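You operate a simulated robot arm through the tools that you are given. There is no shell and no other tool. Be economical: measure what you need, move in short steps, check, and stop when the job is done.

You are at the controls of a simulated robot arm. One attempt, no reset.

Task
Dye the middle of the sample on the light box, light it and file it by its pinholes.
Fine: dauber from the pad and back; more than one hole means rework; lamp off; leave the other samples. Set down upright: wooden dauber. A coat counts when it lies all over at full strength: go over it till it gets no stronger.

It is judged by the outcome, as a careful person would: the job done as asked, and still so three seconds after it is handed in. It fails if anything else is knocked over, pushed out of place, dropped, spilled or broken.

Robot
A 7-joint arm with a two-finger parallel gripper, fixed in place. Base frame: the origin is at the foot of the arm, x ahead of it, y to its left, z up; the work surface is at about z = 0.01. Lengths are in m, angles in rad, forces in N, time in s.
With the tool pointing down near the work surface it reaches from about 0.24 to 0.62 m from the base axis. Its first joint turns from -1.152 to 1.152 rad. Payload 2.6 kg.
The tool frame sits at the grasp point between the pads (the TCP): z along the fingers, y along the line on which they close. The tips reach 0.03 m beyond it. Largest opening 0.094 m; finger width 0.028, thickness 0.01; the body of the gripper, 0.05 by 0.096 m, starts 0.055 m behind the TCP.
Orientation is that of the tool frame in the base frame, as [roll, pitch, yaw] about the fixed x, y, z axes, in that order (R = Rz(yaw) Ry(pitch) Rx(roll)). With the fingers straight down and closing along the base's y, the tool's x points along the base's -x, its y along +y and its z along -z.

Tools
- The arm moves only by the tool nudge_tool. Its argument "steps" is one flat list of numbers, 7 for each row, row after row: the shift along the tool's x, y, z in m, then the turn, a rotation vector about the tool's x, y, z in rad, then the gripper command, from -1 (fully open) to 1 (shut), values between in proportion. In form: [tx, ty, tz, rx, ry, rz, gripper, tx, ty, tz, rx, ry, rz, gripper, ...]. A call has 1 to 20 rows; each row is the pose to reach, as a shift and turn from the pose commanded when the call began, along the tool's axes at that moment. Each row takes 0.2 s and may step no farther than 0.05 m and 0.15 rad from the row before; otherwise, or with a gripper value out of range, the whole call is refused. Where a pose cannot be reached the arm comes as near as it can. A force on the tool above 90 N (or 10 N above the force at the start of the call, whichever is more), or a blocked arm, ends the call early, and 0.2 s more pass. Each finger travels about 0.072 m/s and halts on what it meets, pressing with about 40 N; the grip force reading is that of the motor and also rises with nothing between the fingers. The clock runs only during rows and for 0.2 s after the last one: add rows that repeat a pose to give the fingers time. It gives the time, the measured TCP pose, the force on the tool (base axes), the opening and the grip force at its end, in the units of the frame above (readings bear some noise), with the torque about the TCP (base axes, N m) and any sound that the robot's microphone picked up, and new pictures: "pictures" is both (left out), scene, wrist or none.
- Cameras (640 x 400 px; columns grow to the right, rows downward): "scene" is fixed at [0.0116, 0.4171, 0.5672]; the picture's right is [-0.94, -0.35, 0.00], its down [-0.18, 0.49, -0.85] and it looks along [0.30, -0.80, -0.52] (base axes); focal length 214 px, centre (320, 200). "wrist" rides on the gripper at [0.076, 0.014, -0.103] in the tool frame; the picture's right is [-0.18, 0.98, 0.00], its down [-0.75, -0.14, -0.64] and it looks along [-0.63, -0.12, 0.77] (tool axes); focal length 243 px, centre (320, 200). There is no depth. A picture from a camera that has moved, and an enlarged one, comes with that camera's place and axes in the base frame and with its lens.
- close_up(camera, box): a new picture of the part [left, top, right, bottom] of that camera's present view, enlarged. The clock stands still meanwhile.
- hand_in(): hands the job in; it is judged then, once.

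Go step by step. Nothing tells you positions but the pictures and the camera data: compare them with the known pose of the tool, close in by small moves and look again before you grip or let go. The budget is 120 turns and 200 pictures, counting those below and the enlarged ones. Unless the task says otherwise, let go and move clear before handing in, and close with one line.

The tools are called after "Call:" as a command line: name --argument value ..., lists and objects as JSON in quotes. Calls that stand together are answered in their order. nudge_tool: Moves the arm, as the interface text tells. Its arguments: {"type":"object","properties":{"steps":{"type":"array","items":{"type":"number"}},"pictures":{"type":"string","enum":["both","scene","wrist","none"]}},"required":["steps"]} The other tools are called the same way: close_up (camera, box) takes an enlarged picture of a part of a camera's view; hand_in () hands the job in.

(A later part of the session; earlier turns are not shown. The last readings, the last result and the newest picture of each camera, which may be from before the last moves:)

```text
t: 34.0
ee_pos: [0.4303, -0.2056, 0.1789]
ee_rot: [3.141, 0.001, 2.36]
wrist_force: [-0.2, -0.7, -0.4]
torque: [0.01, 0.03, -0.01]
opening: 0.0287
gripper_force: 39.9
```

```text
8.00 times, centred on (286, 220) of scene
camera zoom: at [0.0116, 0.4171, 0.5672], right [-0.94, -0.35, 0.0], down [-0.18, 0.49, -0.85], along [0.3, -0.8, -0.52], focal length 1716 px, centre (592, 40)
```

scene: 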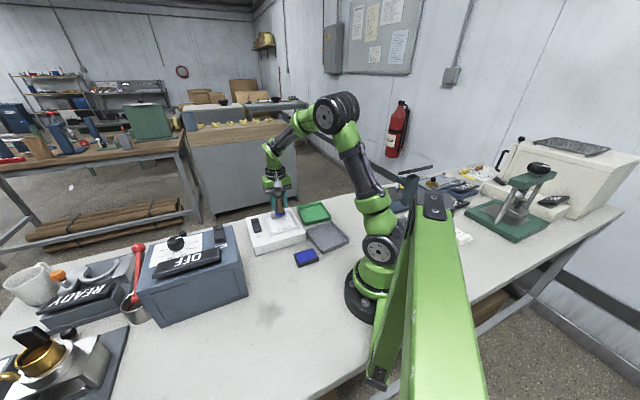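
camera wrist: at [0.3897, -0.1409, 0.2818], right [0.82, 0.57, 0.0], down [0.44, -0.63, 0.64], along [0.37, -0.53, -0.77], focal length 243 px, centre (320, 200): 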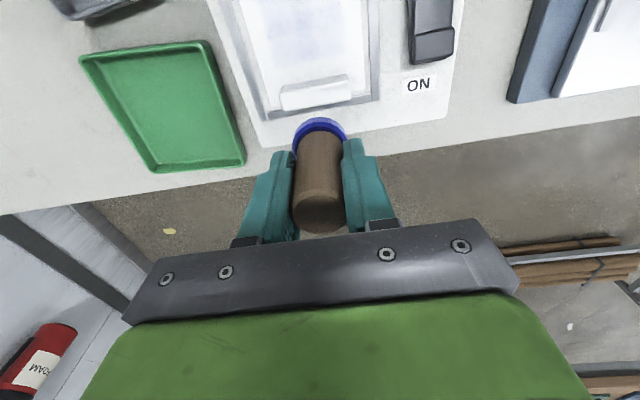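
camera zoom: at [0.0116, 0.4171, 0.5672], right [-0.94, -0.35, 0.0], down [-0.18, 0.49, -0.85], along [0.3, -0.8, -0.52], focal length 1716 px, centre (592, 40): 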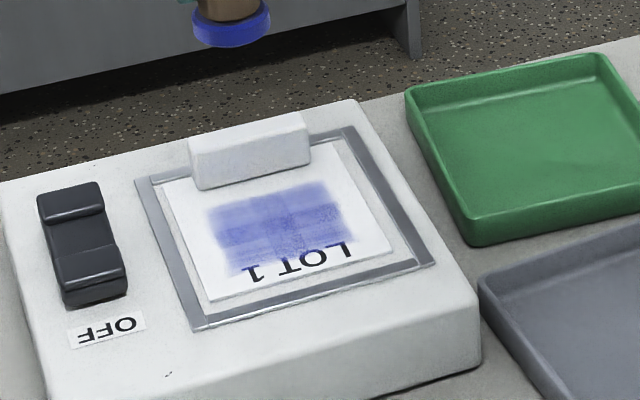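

The coat now covers the whole patch at medium strength. I'm making two more full passes.

Call:
nudge_tool --steps '[0.03, 0, 0.02, 0, 0, 0, 0.6, 0.06, -0.007, 0.055, 0, 0, 0, 0.6, 0.072, -0.014, 0.07, 0, 0, 0, 0.6, 0.072, -0.014, 0.079, 0, 0, 0, 0.6, 0.072, -0.007, 0.079, 0, 0, 0, 0.6, 0.072, 0, 0.079, 0, 0, 0, 0.6, 0.072, 0.007, 0.079, 0, 0, 0, 0.6, 0.072, 0.014, 0.079, 0, 0, 0, 0.6, 0.064, 0.014, 0.079, 0, 0, 0, 0.6, 0.064, 0.007, 0.079, 0, 0, 0, 0.6, 0.064, 0, 0.079, 0, 0, 0, 0.6, 0.064, -0.007, 0.079, 0, 0, 0, 0.6, 0.064, -0.014, 0.079, 0, 0, 0, 0.6, 0.056, -0.014, 0.079, 0, 0, 0, 0.6, 0.056, -0.007, 0.079, 0, 0, 0, 0.6, 0.056, 0, 0.079, 0, 0, 0, 0.6, 0.056, 0.007, 0.079, 0, 0, 0, 0.6, 0.056, 0.014, 0.079, 0, 0, 0, 0.6]' --pictures "none"

Call:
nudge_tool --steps '[0, -0.007, 0, 0, 0, 0, 0.6, 0, -0.014, 0, 0, 0, 0, 0.6, 0, -0.021, 0, 0, 0, 0, 0.6, 0, -0.028, 0, 0, 0, 0, 0.6, 0.008, -0.028, 0, 0, 0, 0, 0.6, 0.008, -0.021, 0, 0, 0, 0, 0.6, 0.008, -0.014, 0, 0, 0, 0, 0.6, 0.008, -0.007, 0, 0, 0, 0, 0.6, 0.008, 0, 0, 0, 0, 0, 0.6, 0.016, 0, 0, 0, 0, 0, 0.6, 0.016, -0.007, 0, 0, 0, 0, 0.6, 0.016, -0.014, 0, 0, 0, 0, 0.6, 0.016, -0.021, 0, 0, 0, 0, 0.6, 0.016, -0.028, 0, 0, 0, 0, 0.6, 0.016, -0.028, -0.014, 0, 0, 0, 0.6, 0, -0.014, -0.05, 0, 0, 0, 0.6, -0.03, -0.014, -0.079, 0, 0, 0, 0.6, -0.056, -0.014, -0.079, 0, 0, 0, 0.6, -0.056, -0.014, -0.079, 0, 0, 0, 0.6]' --pictures "none"

Call:
close_up --camera "wrist" --box '[240, 0, 400, 120]'

Call:
close_up --camera "scene" --box '[254, 195, 318, 245]'

```text
t: 37.8
ee_pos: [0.4025, -0.1568, 0.1014]
ee_rot: [3.142, 0.002, 2.362]
wrist_force: [-7.3, -9.6, 29.3]
torque: [-0.61, 0.2, -0.1]
opening: 0.029
gripper_force: 40.0
```

```text
t: 41.8
ee_pos: [0.4321, -0.2049, 0.1781]
ee_rot: [-3.141, -0.001, 2.36]
wrist_force: [-0.4, 0.2, -0.3]
torque: [0.01, 0.02, -0.02]
opening: 0.0293
gripper_force: 39.4
```

```text
3.33 times, centred on (320, 60) of wrist
camera zoom: at [0.3884, -0.141, 0.279], right [0.82, 0.57, 0.0], down [0.44, -0.63, 0.64], along [0.37, -0.53, -0.77], focal length 809 px, centre (320, 667)
```

zoom: 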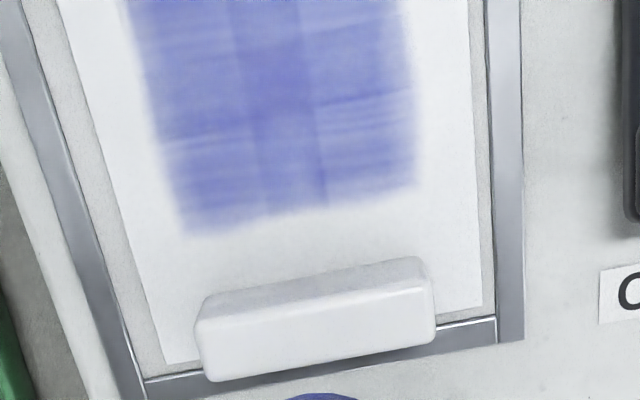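

```text
8.00 times, centred on (286, 220) of scene
camera zoom: at [0.0116, 0.4171, 0.5672], right [-0.94, -0.35, 0.0], down [-0.18, 0.49, -0.85], along [0.3, -0.8, -0.52], focal length 1716 px, centre (592, 40)
```

zoom: 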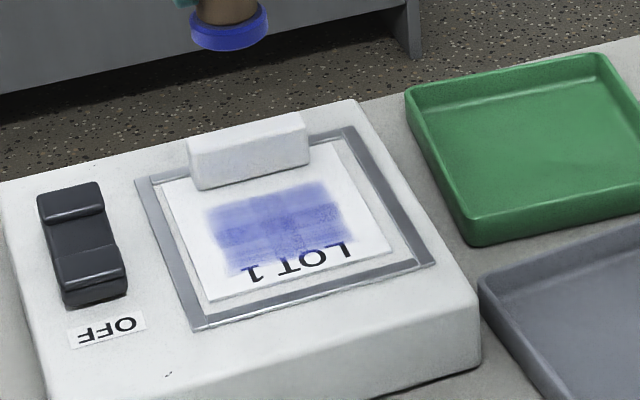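

Two more passes barely changed it, but the dauber may have run low, with the cross still darker than the rest. I'll reload at the pad and compare.

Call:
nudge_tool --steps '[0.04, -0.005, 0, 0, 0, 0, 0.6, 0.08, -0.01, 0, 0, 0, 0, 0.6, 0.12, -0.015, 0, 0, 0, 0, 0.6, 0.16, -0.02, 0, 0, 0, 0, 0.6, 0.2, -0.0245, 0.02, 0, 0, 0, 0.6, 0.239, -0.0287, 0.05, 0, 0, 0, 0.6, 0.239, -0.0287, 0.08, 0, 0, 0, 0.6, 0.239, -0.0287, 0.09, 0, 0, 0, 0.6, 0.239, -0.0287, 0.09, 0, 0, 0, 0.6]' --pictures "none"

Call:
close_up --camera "scene" --box '[262, 220, 342, 270]'

```text
t: 43.8
ee_pos: [0.2416, -0.0585, 0.0894]
ee_rot: [-3.141, 0.001, 2.361]
wrist_force: [-0.2, 0.2, -0.5]
torque: [-0.02, -0.02, -0.03]
opening: 0.0293
gripper_force: 40.6
```

```text
8.00 times, centred on (302, 245) of scene
camera zoom: at [0.0116, 0.4172, 0.5672], right [-0.94, -0.35, 0.0], down [-0.18, 0.49, -0.85], along [0.3, -0.8, -0.52], focal length 1716 px, centre (464, -160)
```

zoom: 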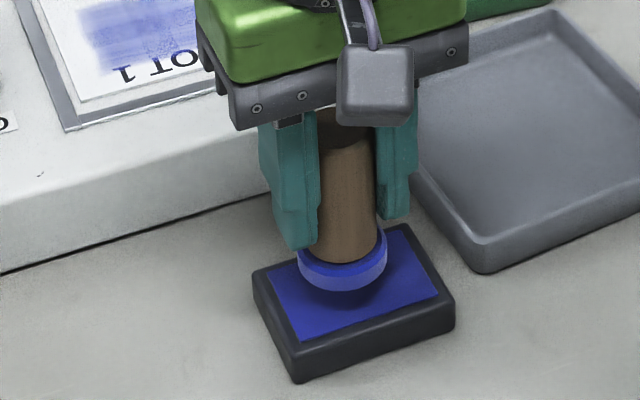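

The foot has clearly paled, so it had run dry. I'm pressing it on the pad again.

Call:
nudge_tool --steps '[0, 0, 0.012, 0, 0, 0, 0.6, 0, 0, 0.018, 0, 0, 0, 0.6, 0, 0, 0.02, 0, 0, 0, 0.6, 0, 0, 0.0215, 0, 0, 0, 0.6, 0, 0, 0.0215, 0, 0, 0, 0.6, 0, 0, 0.0215, 0, 0, 0, 0.6]' --pictures "none"

Call:
close_up --camera "scene" --box '[262, 220, 342, 270]'

```text
t: 44.8
ee_pos: [0.2406, -0.0583, 0.0719]
ee_rot: [3.139, 0.003, 2.355]
wrist_force: [-5.8, 0.5, 19.3]
torque: [-0.06, 0.04, -0.04]
opening: 0.0294
gripper_force: 40.4
stopped in row 4: the force on the tool passed its limit at 95 N (the readings are from after the stop); the commanded pose is now the measured one
```

```text
8.00 times, centred on (302, 245) of scene
camera zoom: at [0.0115, 0.4172, 0.5672], right [-0.94, -0.35, 0.0], down [-0.18, 0.49, -0.85], along [0.3, -0.8, -0.52], focal length 1716 px, centre (464, -160)
```

zoom: 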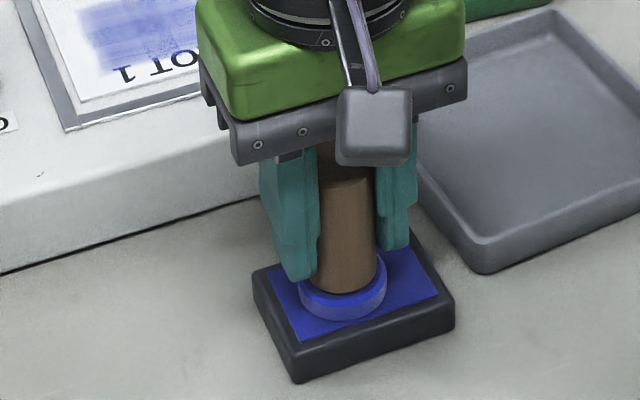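

Loaded (it pressed harder than I meant, but the pad hasn't moved). I'm going back over the sample.

Call:
nudge_tool --steps '[0, 0, -0.04, 0, 0, 0, 0.6, 0, 0, -0.08, 0, 0, 0, 0.6, -0.04, 0.007, -0.09, 0, 0, 0, 0.6, -0.08, 0.0135, -0.09, 0, 0, 0, 0.6, -0.12, 0.02, -0.09, 0, 0, 0, 0.6, -0.15, 0.025, -0.08, 0, 0, 0, 0.6, -0.179, 0.03, -0.06, 0, 0, 0, 0.6, -0.179, 0.03, -0.041, 0, 0, 0, 0.6, -0.179, 0.03, -0.041, 0, 0, 0, 0.6]' --pictures "none"

Call:
close_up --camera "scene" --box '[254, 185, 318, 245]'

```text
t: 46.8
ee_pos: [0.3886, -0.1647, 0.1119]
ee_rot: [3.141, 0.002, 2.355]
wrist_force: [0.6, 0.2, 0.2]
torque: [-0.02, 0.0, -0.02]
opening: 0.0292
gripper_force: 40.2
```

```text
6.67 times, centred on (286, 215) of scene
camera zoom: at [0.0116, 0.4171, 0.5672], right [-0.94, -0.35, 0.0], down [-0.18, 0.49, -0.85], along [0.3, -0.8, -0.52], focal length 1430 px, centre (547, 100)
```

zoom: 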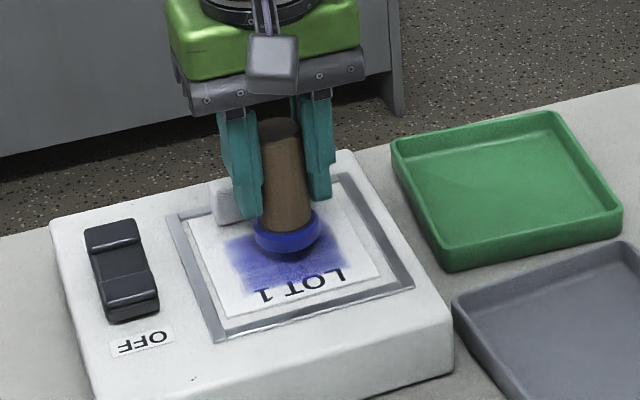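

The foot is freshly loaded. I'm running the raster again, out and back.

Call:
nudge_tool --steps '[0.013, -0.014, 0.002, 0, 0, 0, 0.6, 0.013, -0.014, 0.013, 0, 0, 0, 0.6, 0.013, -0.007, 0.013, 0, 0, 0, 0.6, 0.013, 0, 0.013, 0, 0, 0, 0.6, 0.013, 0.007, 0.013, 0, 0, 0, 0.6, 0.013, 0.014, 0.013, 0, 0, 0, 0.6, 0.004, 0.014, 0.013, 0, 0, 0, 0.6, 0.004, 0.007, 0.013, 0, 0, 0, 0.6, 0.004, 0, 0.013, 0, 0, 0, 0.6, 0.004, -0.007, 0.013, 0, 0, 0, 0.6, 0.004, -0.014, 0.013, 0, 0, 0, 0.6, -0.005, -0.014, 0.013, 0, 0, 0, 0.6, -0.005, -0.007, 0.013, 0, 0, 0, 0.6, -0.005, 0, 0.013, 0, 0, 0, 0.6, -0.005, 0.007, 0.013, 0, 0, 0, 0.6, -0.005, 0.014, 0.013, 0, 0, 0, 0.6]' --pictures "none"

Call:
nudge_tool --steps '[0, -0.007, 0, 0, 0, 0, 0.6, 0, -0.014, 0, 0, 0, 0, 0.6, 0, -0.021, 0, 0, 0, 0, 0.6, 0, -0.028, 0, 0, 0, 0, 0.6, 0.008, -0.028, 0, 0, 0, 0, 0.6, 0.008, -0.021, 0, 0, 0, 0, 0.6, 0.008, -0.014, 0, 0, 0, 0, 0.6, 0.008, -0.007, 0, 0, 0, 0, 0.6, 0.008, 0, 0, 0, 0, 0, 0.6, 0.016, 0, 0, 0, 0, 0, 0.6, 0.016, -0.007, 0, 0, 0, 0, 0.6, 0.016, -0.014, 0, 0, 0, 0, 0.6, 0.016, -0.021, 0, 0, 0, 0, 0.6, 0.016, -0.028, 0, 0, 0, 0, 0.6, 0.016, -0.028, -0.014, 0, 0, 0, 0.6, 0, -0.014, -0.05, 0, 0, 0, 0.6, -0.03, -0.014, -0.079, 0, 0, 0, 0.6, -0.056, -0.014, -0.079, 0, 0, 0, 0.6, -0.056, -0.014, -0.079, 0, 0, 0, 0.6]' --pictures "none"

Call:
close_up --camera "wrist" --box '[240, 0, 400, 120]'

Call:
close_up --camera "scene" --box '[254, 195, 318, 245]'

```text
t: 50.2
ee_pos: [0.4026, -0.159, 0.1008]
ee_rot: [3.138, 0.007, 2.354]
wrist_force: [-7.0, -10.8, 34.5]
torque: [-0.61, 0.19, -0.03]
opening: 0.029
gripper_force: 39.9
```

```text
t: 54.2
ee_pos: [0.4322, -0.2063, 0.1793]
ee_rot: [3.14, -0.002, 2.355]
wrist_force: [0.7, 0.5, -0.7]
torque: [0.01, 0.01, 0.01]
opening: 0.029
gripper_force: 40.1
```

```text
3.33 times, centred on (320, 60) of wrist
camera zoom: at [0.3889, -0.1431, 0.28], right [0.83, 0.56, 0.0], down [0.43, -0.63, 0.64], along [0.36, -0.53, -0.77], focal length 809 px, centre (320, 667)
```

zoom: 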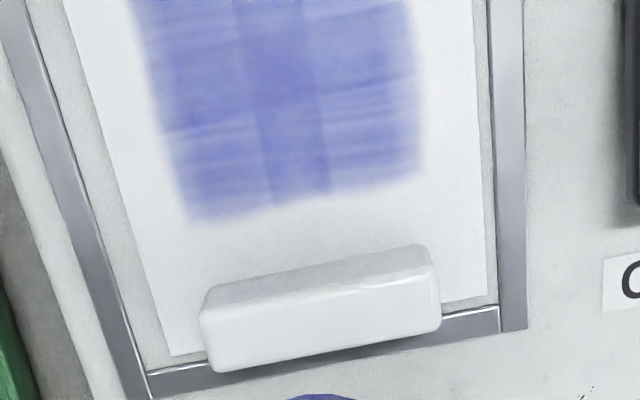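

```text
8.00 times, centred on (286, 220) of scene
camera zoom: at [0.0116, 0.4171, 0.5672], right [-0.94, -0.35, 0.0], down [-0.18, 0.49, -0.85], along [0.3, -0.8, -0.52], focal length 1716 px, centre (592, 40)
```

zoom: 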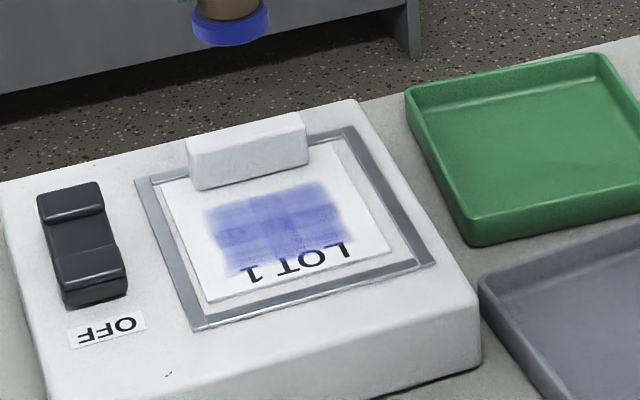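

It got only marginally stronger; the darker cross looks like overlapping tiles. To be sure it is at full strength, I'll reload once more and go over it again.

Call:
nudge_tool --steps '[0.04, -0.005, 0, 0, 0, 0, 0.6, 0.08, -0.01, 0, 0, 0, 0, 0.6, 0.12, -0.015, 0, 0, 0, 0, 0.6, 0.16, -0.02, 0, 0, 0, 0, 0.6, 0.2, -0.025, 0.02, 0, 0, 0, 0.6, 0.241, -0.0285, 0.05, 0, 0, 0, 0.6, 0.241, -0.0285, 0.085, 0, 0, 0, 0.6, 0.241, -0.0285, 0.1, 0, 0, 0, 0.6, 0.241, -0.0285, 0.104, 0, 0, 0, 0.6, 0.241, -0.0285, 0.107, 0, 0, 0, 0.6, 0.241, -0.0285, 0.1075, 0, 0, 0, 0.6, 0.241, -0.0285, 0.108, 0, 0, 0, 0.6]' --pictures "none"

Call:
close_up --camera "scene" --box '[262, 220, 342, 270]'

```text
refused: row 6 steps farther than a row can; nothing moved
```

```text
8.00 times, centred on (302, 245) of scene
camera zoom: at [0.0116, 0.4171, 0.5672], right [-0.94, -0.35, 0.0], down [-0.18, 0.49, -0.85], along [0.3, -0.8, -0.52], focal length 1716 px, centre (464, -160)
```

zoom: 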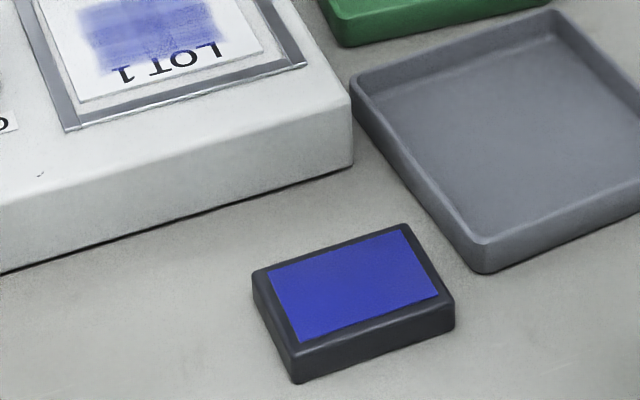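

One step was too long; nothing moved. I'm repeating with shorter steps.

Call:
nudge_tool --steps '[0.045, -0.005, 0, 0, 0, 0, 0.6, 0.09, -0.01, 0, 0, 0, 0, 0.6, 0.135, -0.015, 0, 0, 0, 0, 0.6, 0.175, -0.02, 0, 0, 0, 0, 0.6, 0.21, -0.025, 0.02, 0, 0, 0, 0.6, 0.241, -0.0285, 0.05, 0, 0, 0, 0.6, 0.241, -0.0285, 0.085, 0, 0, 0, 0.6, 0.241, -0.0285, 0.1, 0, 0, 0, 0.6, 0.241, -0.0285, 0.104, 0, 0, 0, 0.6, 0.241, -0.0285, 0.107, 0, 0, 0, 0.6, 0.241, -0.0285, 0.1075, 0, 0, 0, 0.6, 0.241, -0.0285, 0.108, 0, 0, 0, 0.6]' --pictures "none"

Call:
close_up --camera "scene" --box '[262, 220, 342, 270]'

```text
t: 56.8
ee_pos: [0.2437, -0.0575, 0.0724]
ee_rot: [3.136, 0.005, 2.355]
wrist_force: [-13.7, 2.6, 59.3]
torque: [-0.04, 0.33, -0.02]
opening: 0.0292
gripper_force: 40.0
```

```text
8.00 times, centred on (302, 245) of scene
camera zoom: at [0.0114, 0.4172, 0.5672], right [-0.94, -0.35, 0.0], down [-0.18, 0.49, -0.85], along [0.3, -0.8, -0.52], focal length 1716 px, centre (464, -160)
```

zoom: 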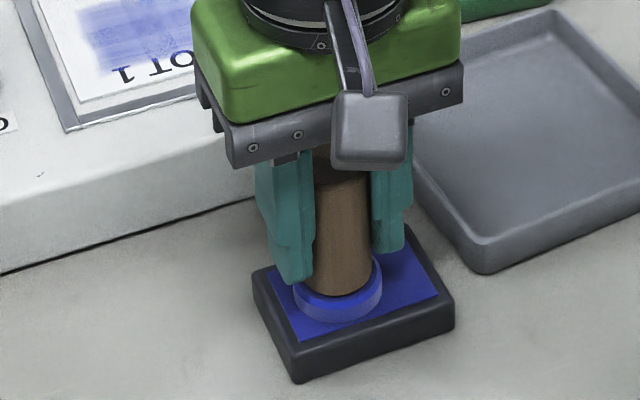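

Loaded at 59 N. I'm going back to the sample and rastering.

Call:
nudge_tool --steps '[0, 0, -0.04, 0, 0, 0, 0.6, 0, 0, -0.08, 0, 0, 0, 0.6, -0.04, 0.007, -0.09, 0, 0, 0, 0.6, -0.08, 0.0135, -0.09, 0, 0, 0, 0.6, -0.12, 0.02, -0.09, 0, 0, 0, 0.6, -0.15, 0.025, -0.08, 0, 0, 0, 0.6, -0.181, 0.0285, -0.06, 0, 0, 0, 0.6, -0.181, 0.0285, -0.042, 0, 0, 0, 0.6, -0.181, 0.0285, -0.042, 0, 0, 0, 0.6]' --pictures "none"

Call:
nudge_tool --steps '[0.013, -0.014, 0.002, 0, 0, 0, 0.6, 0.013, -0.014, 0.013, 0, 0, 0, 0.6, 0.013, -0.007, 0.013, 0, 0, 0, 0.6, 0.013, 0, 0.013, 0, 0, 0, 0.6, 0.013, 0.007, 0.013, 0, 0, 0, 0.6, 0.013, 0.014, 0.013, 0, 0, 0, 0.6, 0.004, 0.014, 0.013, 0, 0, 0, 0.6, 0.004, 0.007, 0.013, 0, 0, 0, 0.6, 0.004, 0, 0.013, 0, 0, 0, 0.6, 0.004, -0.007, 0.013, 0, 0, 0, 0.6, 0.004, -0.014, 0.013, 0, 0, 0, 0.6, -0.005, -0.014, 0.013, 0, 0, 0, 0.6, -0.005, -0.007, 0.013, 0, 0, 0, 0.6, -0.005, 0, 0.013, 0, 0, 0, 0.6, -0.005, 0.007, 0.013, 0, 0, 0, 0.6, -0.005, 0.014, 0.013, 0, 0, 0, 0.6]' --pictures "none"

Call:
nudge_tool --steps '[0, -0.007, 0, 0, 0, 0, 0.6, 0, -0.014, 0, 0, 0, 0, 0.6, 0, -0.021, 0, 0, 0, 0, 0.6, 0, -0.028, 0, 0, 0, 0, 0.6, 0.008, -0.028, 0, 0, 0, 0, 0.6, 0.008, -0.021, 0, 0, 0, 0, 0.6, 0.008, -0.014, 0, 0, 0, 0, 0.6, 0.008, -0.007, 0, 0, 0, 0, 0.6, 0.008, 0, 0, 0, 0, 0, 0.6, 0.016, 0, 0, 0, 0, 0, 0.6, 0.016, -0.007, 0, 0, 0, 0, 0.6, 0.016, -0.014, 0, 0, 0, 0, 0.6, 0.016, -0.021, 0, 0, 0, 0, 0.6, 0.016, -0.028, 0, 0, 0, 0, 0.6, 0.016, -0.028, -0.014, 0, 0, 0, 0.6, 0, -0.014, -0.05, 0, 0, 0, 0.6, -0.03, -0.014, -0.079, 0, 0, 0, 0.6, -0.056, -0.014, -0.079, 0, 0, 0, 0.6, -0.056, -0.014, -0.079, 0, 0, 0, 0.6]' --pictures "none"

Call:
close_up --camera "wrist" --box '[240, 0, 400, 120]'

Call:
close_up --camera "scene" --box '[254, 195, 318, 245]'

```text
t: 58.8
ee_pos: [0.3906, -0.1644, 0.1114]
ee_rot: [3.141, 0.001, 2.356]
wrist_force: [1.0, -0.2, -0.7]
torque: [0.01, -0.01, -0.03]
opening: 0.0294
gripper_force: 39.6
```

```text
t: 62.2
ee_pos: [0.4051, -0.1575, 0.0997]
ee_rot: [3.139, 0.003, 2.353]
wrist_force: [-4.6, -7.6, 25.0]
torque: [-0.55, 0.05, -0.04]
opening: 0.0294
gripper_force: 40.3
```

```text
t: 66.2
ee_pos: [0.4333, -0.2081, 0.1785]
ee_rot: [3.14, 0.0, 2.356]
wrist_force: [-0.5, 0.5, -0.9]
torque: [-0.01, -0.04, 0.05]
opening: 0.0291
gripper_force: 39.7
```

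```text
3.33 times, centred on (320, 60) of wrist
camera zoom: at [0.3891, -0.1444, 0.2806], right [0.83, 0.56, 0.0], down [0.43, -0.63, 0.64], along [0.36, -0.53, -0.77], focal length 809 px, centre (320, 667)
```

zoom: 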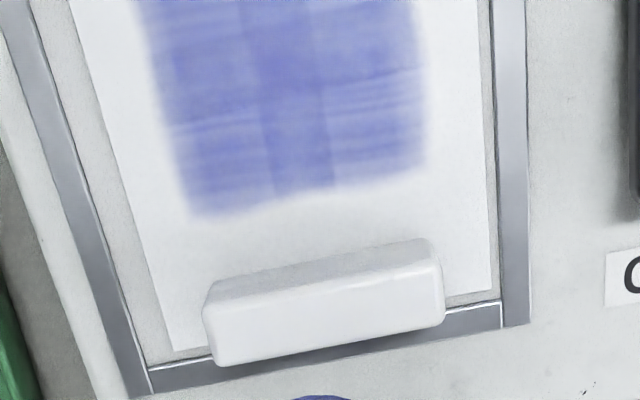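

```text
8.00 times, centred on (286, 220) of scene
camera zoom: at [0.0116, 0.4171, 0.5672], right [-0.94, -0.35, 0.0], down [-0.18, 0.49, -0.85], along [0.3, -0.8, -0.52], focal length 1716 px, centre (592, 40)
```

zoom: 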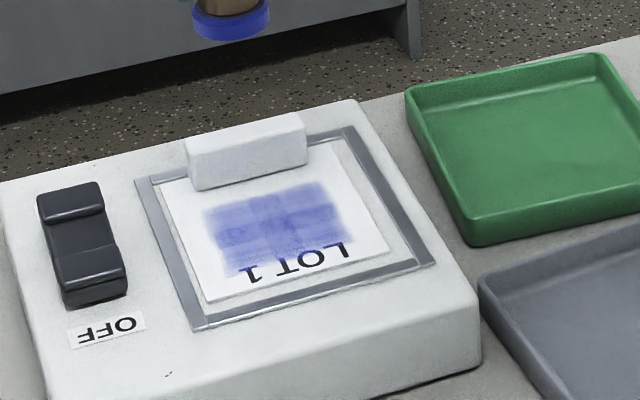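

The coat no longer gets stronger, so it's at full strength. I'm taking the dauber back to its original spot (0.306, 0.008).

Call:
nudge_tool --steps '[0.04, 0.0105, 0, 0, 0, -0.13, 0.6, 0.08, 0.021, 0, 0, 0, -0.26, 0.6, 0.12, 0.0315, 0, 0, 0, -0.39, 0.6, 0.16, 0.042, 0, 0, 0, -0.52, 0.6, 0.2, 0.0525, 0, 0, 0, -0.65, 0.6, 0.2422, 0.0629, 0, 0, 0, -0.785, 0.6, 0.2422, 0.0629, 0.045, 0, 0, -0.785, 0.6, 0.2422, 0.0629, 0.085, 0, 0, -0.785, 0.6, 0.2422, 0.0629, 0.105, 0, 0, -0.785, 0.6, 0.2422, 0.0629, 0.105, 0, 0, -0.785, 0.6]' --pictures "wrist"

Call:
close_up --camera "scene" --box '[240, 220, 320, 280]'

```text
t: 68.4
ee_pos: [0.3055, 0.0086, 0.0734]
ee_rot: [3.141, 0.0, 3.141]
wrist_force: [0.8, -1.1, -0.8]
torque: [0.01, 0.0, 0.0]
opening: 0.0295
gripper_force: 40.1
camera wrist: at [0.2287, 0.0236, 0.1741], right [0.19, 0.98, 0.0], down [0.75, -0.14, 0.64], along [0.63, -0.12, -0.77], focal length 243 px, centre (320, 200)
```

wrist: 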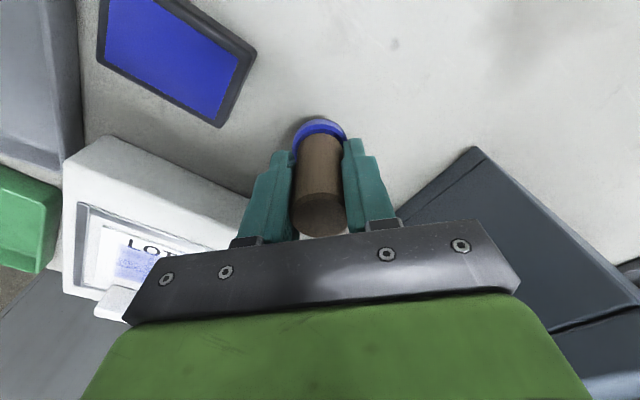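

```text
6.67 times, centred on (280, 250) of scene
camera zoom: at [0.0116, 0.4172, 0.5672], right [-0.94, -0.35, 0.0], down [-0.18, 0.49, -0.85], along [0.3, -0.8, -0.52], focal length 1430 px, centre (587, -133)
```

zoom: 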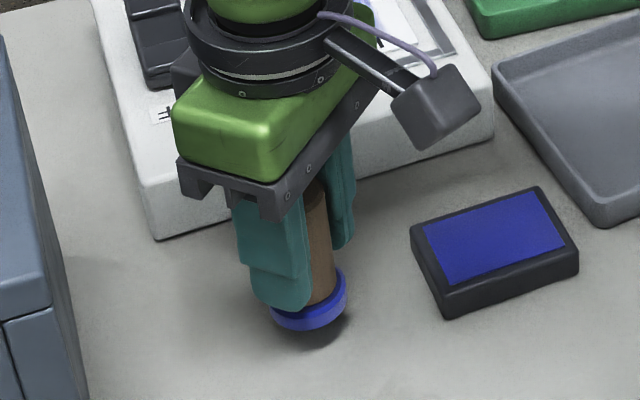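

Directly over its spot. I'm lowering to the table gently.

Call:
nudge_tool --steps '[0, 0, 0.01, 0, 0, 0, 0.6, 0, 0, 0.013, 0, 0, 0, 0.6, 0, 0, 0.0145, 0, 0, 0, 0.6, 0, 0, 0.0155, 0, 0, 0, 0.6, 0, 0, 0.0165, 0, 0, 0, 0.6, 0, 0, 0.0165, 0, 0, 0, 0.6]' --pictures "none"

Call:
close_up --camera "scene" --box '[250, 240, 314, 280]'

```text
t: 69.8
ee_pos: [0.306, 0.009, 0.0547]
ee_rot: [3.14, 0.002, 3.14]
wrist_force: [-0.1, 0.5, -1.0]
torque: [-0.03, -0.01, -0.04]
opening: 0.0295
gripper_force: 39.6
```

```text
10.00 times, centred on (282, 260) of scene
camera zoom: at [0.0116, 0.4171, 0.5672], right [-0.94, -0.35, 0.0], down [-0.18, 0.49, -0.85], along [0.3, -0.8, -0.52], focal length 2145 px, centre (700, -400)
```

zoom: 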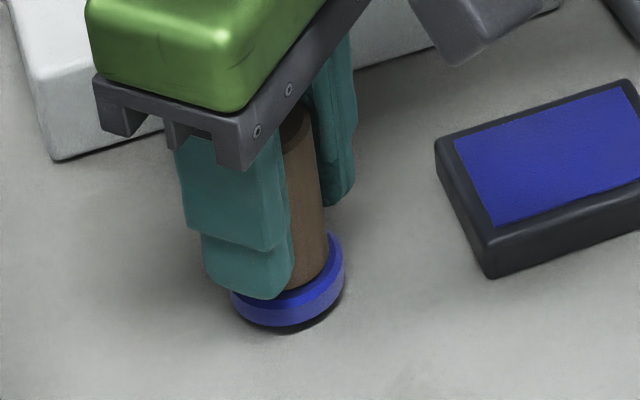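

Call:
nudge_tool --steps '[0, 0, 0.001, 0, 0, 0, 0.6, 0, 0, 0.002, 0, 0, 0, 0.6, 0, 0, 0.003, 0, 0, 0, 0.6, 0, 0, 0.003, 0, 0, 0, 0.6]' --pictures "none"

```text
t: 70.8
ee_pos: [0.3065, 0.0083, 0.0529]
ee_rot: [3.141, 0.001, -3.142]
wrist_force: [0.2, 0.7, 0.4]
torque: [0.03, 0.0, 0.05]
opening: 0.0292
gripper_force: 39.8
```

Call:
nudge_tool --steps '[0, 0, 0.001, 0, 0, 0, 0.6, 0, 0, 0.0015, 0, 0, 0, 0.6, 0, 0, 0.002, 0, 0, 0, 0.6, 0, 0, 0.002, 0, 0, 0, 0.6]' --pictures "none"

Call:
close_up --camera "scene" --box '[250, 240, 314, 280]'

```text
t: 71.8
ee_pos: [0.3086, 0.0085, 0.051]
ee_rot: [3.139, 0.002, 3.14]
wrist_force: [-9.3, -0.2, 27.6]
torque: [0.22, 0.12, 0.06]
opening: 0.0293
gripper_force: 40.0
```

```text
10.00 times, centred on (282, 260) of scene
camera zoom: at [0.0115, 0.4171, 0.5672], right [-0.94, -0.35, 0.0], down [-0.18, 0.49, -0.85], along [0.3, -0.8, -0.52], focal length 2145 px, centre (700, -400)
```

zoom: 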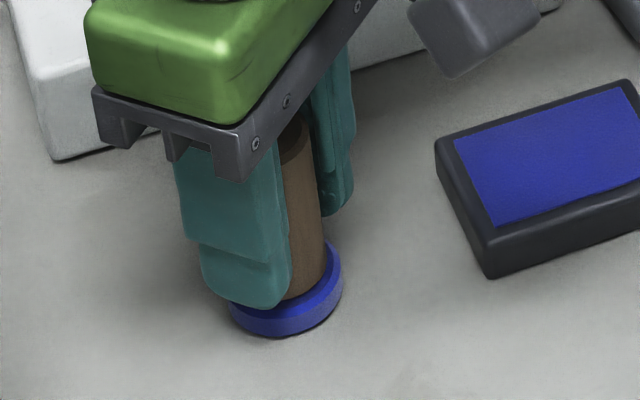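

It stands on the table. I'm easing off slightly, opening, and rising straight up.

Call:
nudge_tool --steps '[0, 0, -0.0012, 0, 0, 0, 0.6, 0, 0, -0.0012, 0, 0, 0, 0.2, 0, 0, -0.0012, 0, 0, 0, -0.15, 0, 0, -0.0012, 0, 0, 0, -0.15, 0, 0, -0.03, 0, 0, 0, -0.15, 0, 0, -0.07, 0, 0, 0, -0.15, 0, 0, -0.11, 0, 0, 0, -0.15, 0, 0, -0.13, 0, 0, 0, -0.15]'

Call:
close_up --camera "scene" --box '[250, 230, 314, 280]'

```text
t: 73.6
ee_pos: [0.3078, 0.0085, 0.1813]
ee_rot: [3.141, 0.003, -3.14]
wrist_force: [0.5, 0.5, -1.0]
torque: [0.03, -0.01, -0.01]
opening: 0.054
gripper_force: 0.0
camera wrist: at [0.2299, 0.0222, 0.282], right [0.18, 0.98, 0.0], down [0.75, -0.14, 0.64], along [0.63, -0.12, -0.77], focal length 243 px, centre (320, 200)
```

scene: 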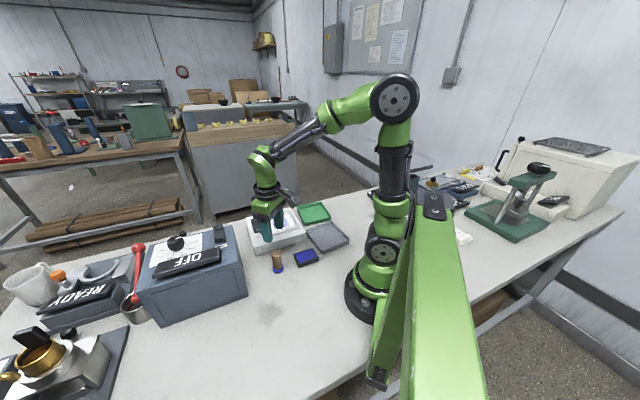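
wrist: 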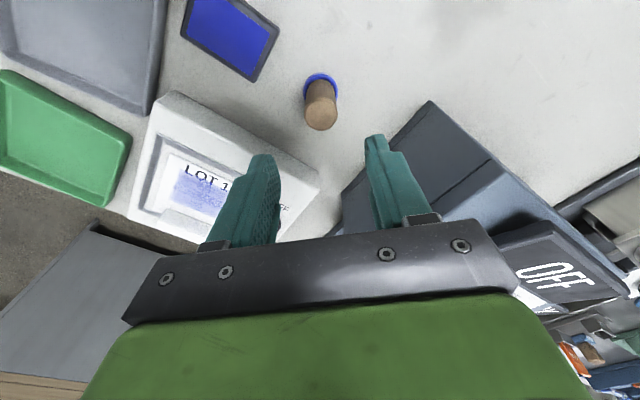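

```text
8.00 times, centred on (282, 255) of scene
camera zoom: at [0.0116, 0.4171, 0.5672], right [-0.94, -0.35, 0.0], down [-0.18, 0.49, -0.85], along [0.3, -0.8, -0.52], focal length 1716 px, centre (624, -240)
```

zoom: 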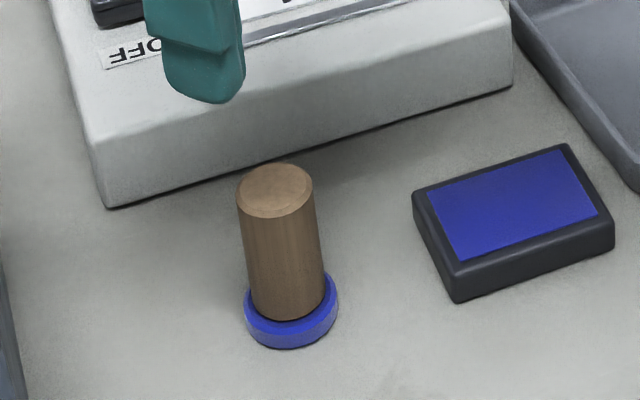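

The dauber is upright in its place. Next is the rocker switch: its ON end is at about (0.474, -0.114). I'm going above it with closed fingers, turned 45°.

Call:
nudge_tool --steps '[-0.028, -0.0204, 0, 0, 0, -0.13, 0.2, -0.056, -0.0408, 0, 0, 0, -0.26, 1, -0.083, -0.0612, 0, 0, 0, -0.39, 1, -0.111, -0.0816, 0, 0, 0, -0.52, 1, -0.138, -0.102, 0, 0, 0, -0.65, 1, -0.166, -0.1225, 0, 0, 0, -0.785, 1, -0.166, -0.1225, 0.02, 0, 0, -0.785, 1]'

Call:
close_up --camera "scene" --box '[230, 170, 310, 250]'

```text
t: 75.2
ee_pos: [0.4716, -0.1161, 0.1618]
ee_rot: [3.141, 0.001, -2.357]
wrist_force: [-0.3, -0.1, 0.5]
torque: [0.01, 0.0, -0.02]
opening: 0.0
gripper_force: 33.0
camera wrist: at [0.4083, -0.1591, 0.2632], right [-0.56, 0.83, 0.0], down [0.63, 0.43, 0.64], along [0.53, 0.36, -0.77], focal length 243 px, centre (320, 200)
```

scene: 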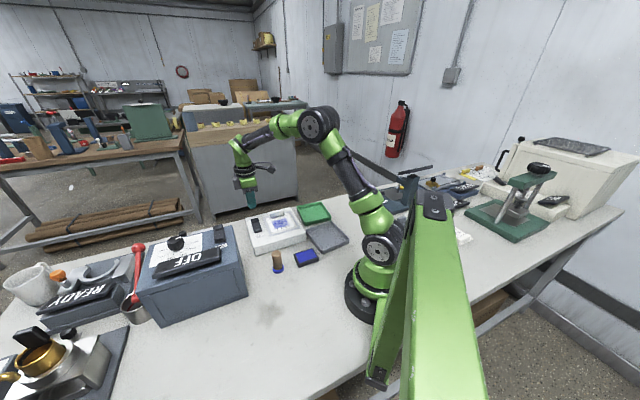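
wrist: 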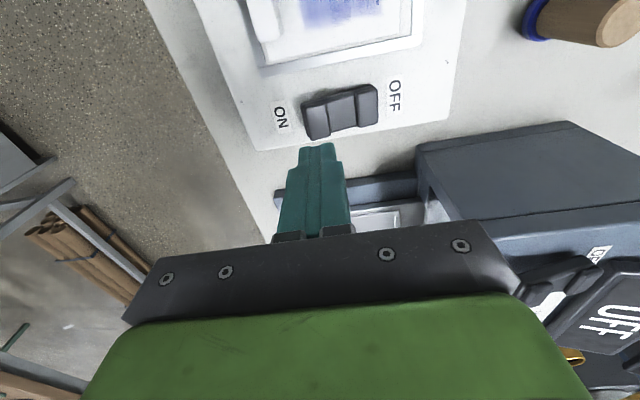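

```text
5.00 times, centred on (270, 210) of scene
camera zoom: at [0.0116, 0.4171, 0.5672], right [-0.94, -0.35, 0.0], down [-0.18, 0.49, -0.85], along [0.3, -0.8, -0.52], focal length 1072 px, centre (570, 150)
```

zoom: 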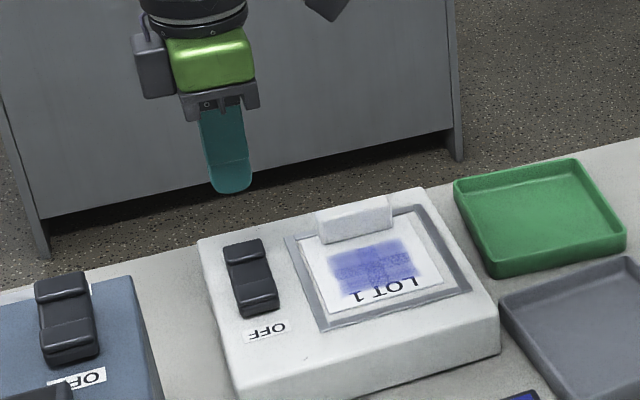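

The fingertips are above the ON end. I'm pressing down in small steps and listening.

Call:
nudge_tool --steps '[0, 0, 0.03, 0, 0, 0, 1, 0, 0, 0.055, 0, 0, 0, 1, 0, 0, 0.06, 0, 0, 0, 1, 0, 0, 0.063, 0, 0, 0, 1, 0, 0, 0.066, 0, 0, 0, 1]' --pictures "wrist"

Call:
close_up --camera "scene" --box '[230, 185, 310, 245]'

```text
t: 76.4
ee_pos: [0.4758, -0.1172, 0.0977]
ee_rot: [-3.134, 0.005, -2.358]
wrist_force: [6.3, -8.0, 13.5]
torque: [-0.2, -0.04, 0.06]
opening: 0.0001
gripper_force: 33.0
camera wrist: at [0.4092, -0.1598, 0.1985], right [-0.56, 0.83, -0.01], down [0.63, 0.43, 0.65], along [0.54, 0.36, -0.76], focal length 243 px, centre (320, 200)
```

wrist: 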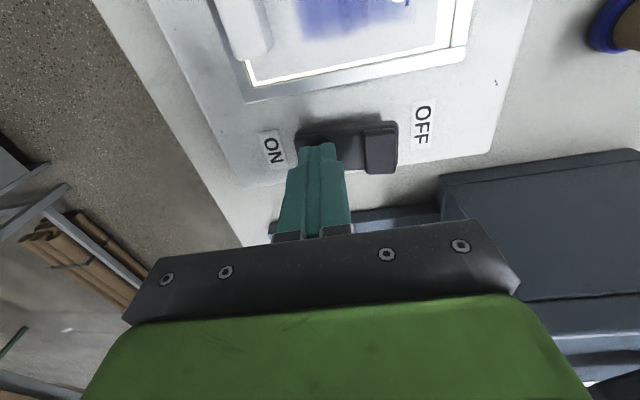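

```text
6.67 times, centred on (270, 215) of scene
camera zoom: at [0.0115, 0.4172, 0.5672], right [-0.94, -0.35, 0.0], down [-0.18, 0.49, -0.85], along [0.3, -0.8, -0.52], focal length 1430 px, centre (653, 100)
```

zoom: 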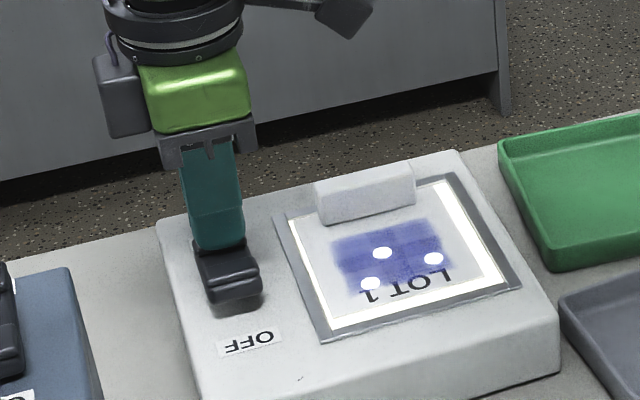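

The lamp is on and I see three bright holes, which means rework. I'm rising to confirm.

Call:
nudge_tool --steps '[0, 0, -0.02, 0, 0, 0, 1, 0, 0, -0.06, 0, 0, 0, 1, 0, 0, -0.06, 0, 0, 0, 1]' --pictures "wrist"

Call:
close_up --camera "scene" --box '[262, 200, 310, 240]'

Call:
close_up --camera "wrist" --box '[200, 0, 420, 140]'

```text
t: 77.2
ee_pos: [0.4732, -0.1142, 0.1553]
ee_rot: [3.14, 0.001, -2.359]
wrist_force: [0.1, -0.1, -0.1]
torque: [0.06, 0.01, 0.0]
opening: 0.0001
gripper_force: 33.1
camera wrist: at [0.4084, -0.1595, 0.2568], right [-0.56, 0.83, 0.0], down [0.63, 0.43, 0.64], along [0.53, 0.36, -0.77], focal length 243 px, centre (320, 200)
```

wrist: 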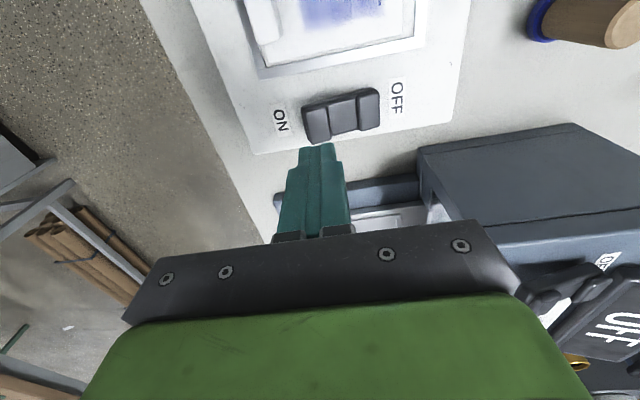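

```text
10.00 times, centred on (286, 220) of scene
camera zoom: at [0.0116, 0.4172, 0.5672], right [-0.94, -0.35, 0.0], down [-0.18, 0.49, -0.85], along [0.3, -0.8, -0.52], focal length 2145 px, centre (660, 0)
```

zoom: 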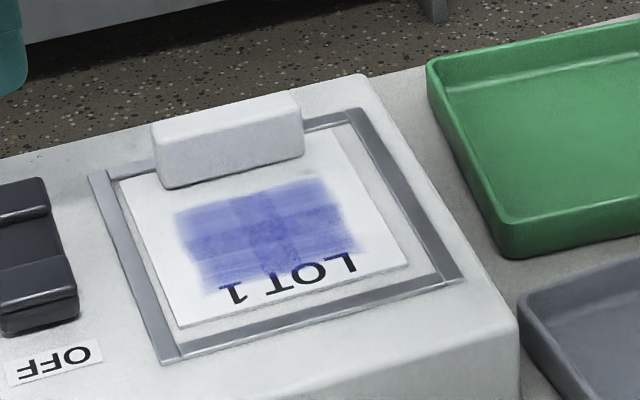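

```text
2.86 times, centred on (310, 70) of wrist
camera zoom: at [0.4084, -0.1595, 0.2568], right [-0.56, 0.83, 0.0], down [0.63, 0.43, 0.64], along [0.53, 0.36, -0.77], focal length 693 px, centre (349, 571)
```

zoom: 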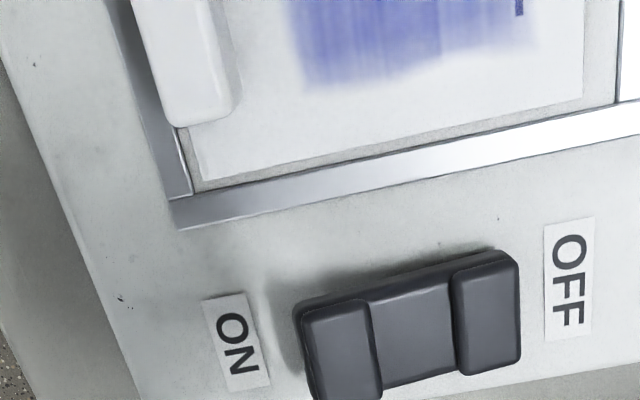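

The switch springs back, so the lamp is off again; the sample had three holes, so it's rework. Before choosing a tray I'll look for labels on the trays and the card behind the arm.

Call:
close_up --camera "scene" --box '[445, 215, 493, 255]'

Call:
close_up --camera "scene" --box '[290, 195, 360, 260]'

Call:
close_up --camera "scene" --box '[455, 155, 511, 190]'

```text
10.00 times, centred on (469, 235) of scene
camera zoom: at [0.0116, 0.4172, 0.5672], right [-0.94, -0.35, 0.0], down [-0.18, 0.49, -0.85], along [0.3, -0.8, -0.52], focal length 2145 px, centre (-1170, -150)
```

zoom: 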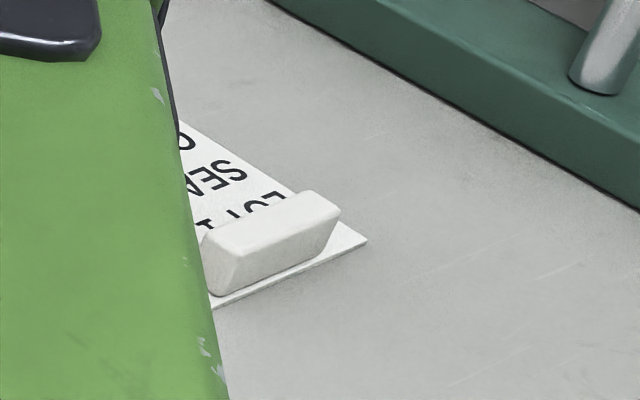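

```text
6.15 times, centred on (325, 228) of scene
camera zoom: at [0.0116, 0.4172, 0.5672], right [-0.94, -0.35, 0.0], down [-0.18, 0.49, -0.85], along [0.3, -0.8, -0.52], focal length 1320 px, centre (289, 31)
```

zoom: 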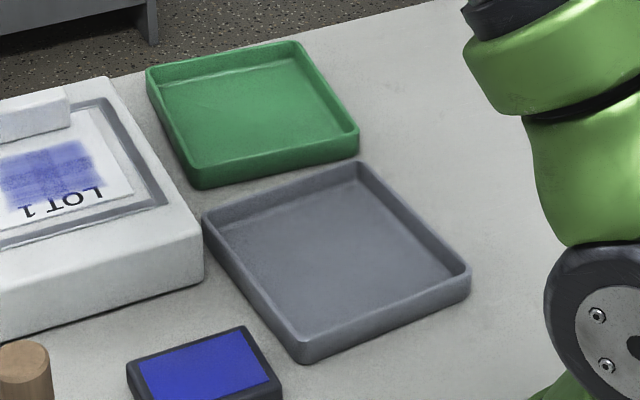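

```text
11.43 times, centred on (483, 172) of scene
camera zoom: at [0.0116, 0.4172, 0.5672], right [-0.94, -0.35, 0.0], down [-0.18, 0.49, -0.85], along [0.3, -0.8, -0.52], focal length 2451 px, centre (-1543, 514)
```

zoom: 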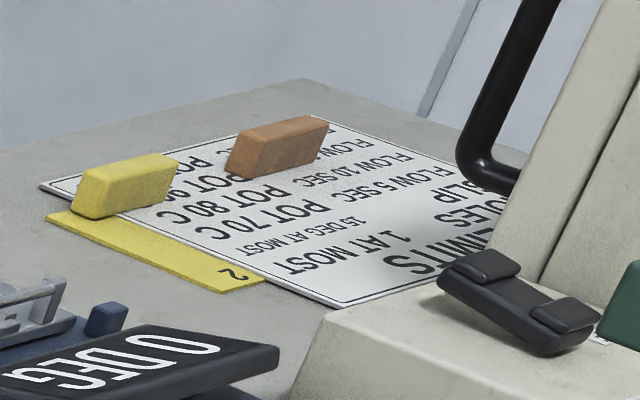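

No text is on the sides I can see. I'll take one look at the trays' far sides from the wrist camera.

Call:
nudge_tool --steps '[0, 0, -0.04, 0, 0, 0, 1, 0.041, -0.0105, -0.06, 0, 0, -0.11, 1, 0.082, -0.021, -0.065, 0, 0, -0.22, 1, 0.123, -0.0315, -0.065, 0, 0, -0.33, 1, 0.164, -0.042, -0.065, 0, 0, -0.45, 1, 0.206, -0.0525, -0.065, 0, 0, -0.56, 1, 0.248, -0.063, -0.065, 0, 0, -0.67, 1, 0.289, -0.0736, -0.065, 0, 0, -0.785, 1, 0.289, -0.0736, -0.065, 0, 0, -0.785, 1]' --pictures "wrist"

```text
t: 79.2
ee_pos: [0.3205, -0.3702, 0.2175]
ee_rot: [-3.139, 0.002, -1.571]
wrist_force: [0.0, 0.3, -0.4]
torque: [0.01, 0.0, -0.01]
opening: 0.0
gripper_force: 33.0
camera wrist: at [0.3053, -0.4468, 0.3195], right [-0.98, 0.18, 0.0], down [0.14, 0.75, 0.64], along [0.12, 0.63, -0.77], focal length 243 px, centre (320, 200)
```

wrist: 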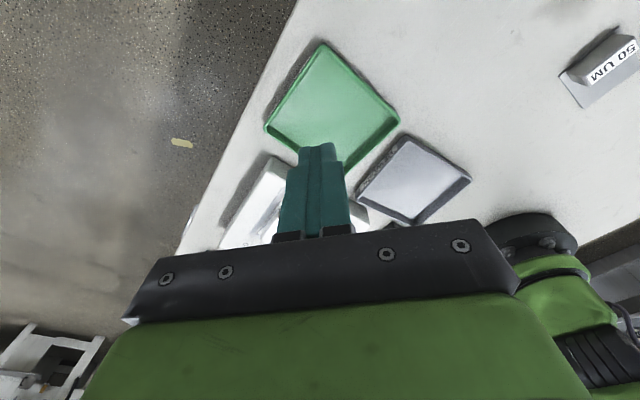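

The grey tray carries some lettering on its far wall. I'm enlarging it.

Call:
close_up --camera "wrist" --box '[340, 120, 480, 230]'

Call:
close_up --camera "wrist" --box '[240, 30, 420, 180]'

```text
3.64 times, centred on (410, 175) of wrist
camera zoom: at [0.3053, -0.4468, 0.3195], right [-0.98, 0.18, 0.0], down [0.14, 0.75, 0.64], along [0.12, 0.63, -0.77], focal length 882 px, centre (-7, 291)
```

zoom: 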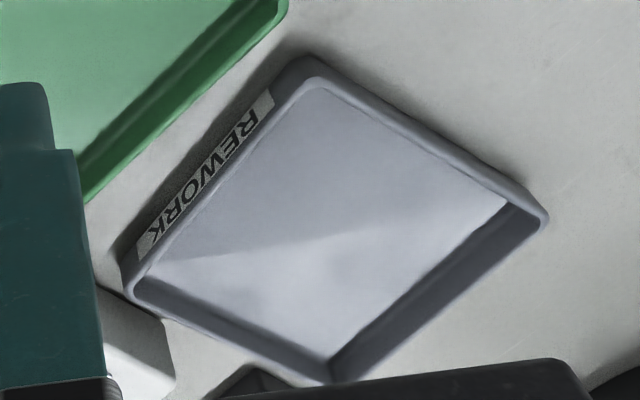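

```text
2.67 times, centred on (330, 105) of wrist
camera zoom: at [0.3053, -0.4468, 0.3195], right [-0.98, 0.18, 0.0], down [0.14, 0.75, 0.64], along [0.12, 0.63, -0.77], focal length 647 px, centre (293, 453)
```

zoom: 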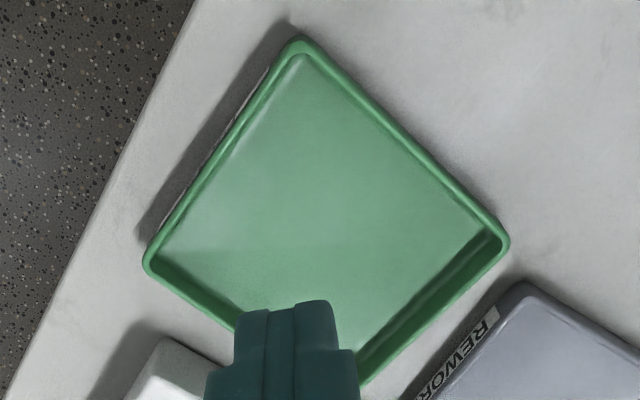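

The grey tray is marked REWORK, centred at about (0.211, -0.209). Next I'll grip the sample's tab, centred near (0.426, -0.192) with its top at z ≈ 0.076. I'm moving above it.

Call:
nudge_tool --steps '[-0.03, -0.0176, 0, 0, 0, 0.13, 0.2, -0.06, -0.035, 0, 0, 0, 0.26, 0, -0.09, -0.053, 0, 0, 0, 0.39, 0, -0.12, -0.071, 0, 0, 0, 0.52, 0, -0.15, -0.089, 0.02, 0, 0, 0.65, 0, -0.178, -0.1055, 0.05, 0, 0, 0.786, 0, -0.178, -0.1055, 0.08, 0, 0, 0.786, 0, -0.178, -0.1055, 0.08, 0, 0, 0.786, 0]'

Call:
close_up --camera "scene" --box '[254, 185, 318, 245]'

```text
t: 81.0
ee_pos: [0.4246, -0.1933, 0.1421]
ee_rot: [-3.14, 0.001, -2.36]
wrist_force: [0.0, 0.9, 0.0]
torque: [0.01, 0.0, 0.02]
opening: 0.0471
gripper_force: 0.1
camera wrist: at [0.3597, -0.2369, 0.2431], right [-0.56, 0.83, 0.0], down [0.63, 0.43, 0.64], along [0.53, 0.36, -0.77], focal length 243 px, centre (320, 200)
```

scene: 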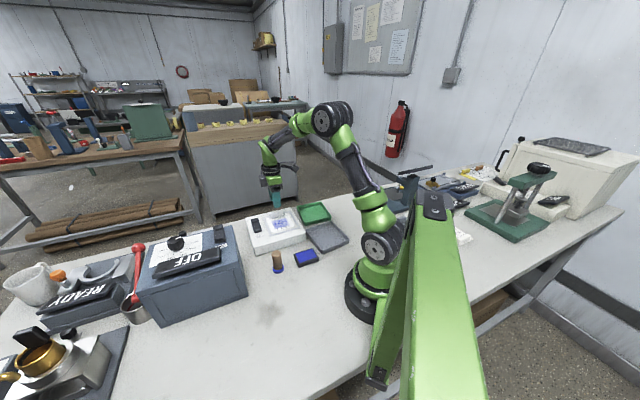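
wrist: 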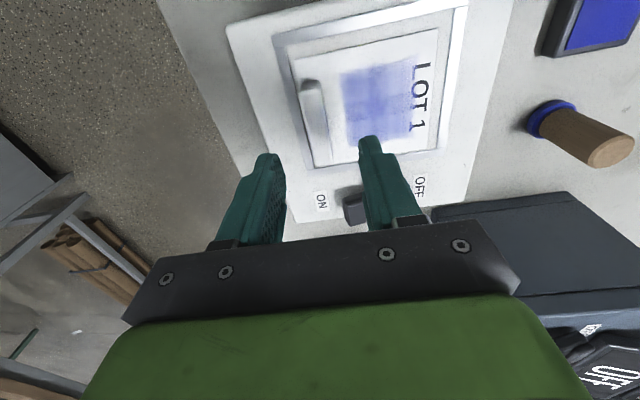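

```text
6.67 times, centred on (286, 215) of scene
camera zoom: at [0.0116, 0.4172, 0.5672], right [-0.94, -0.35, 0.0], down [-0.18, 0.49, -0.85], along [0.3, -0.8, -0.52], focal length 1430 px, centre (547, 100)
```

zoom: 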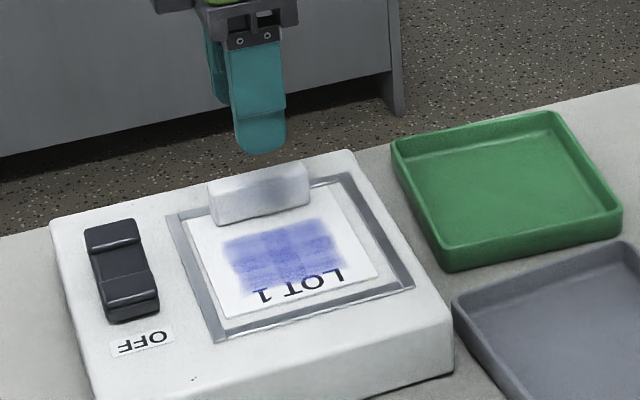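

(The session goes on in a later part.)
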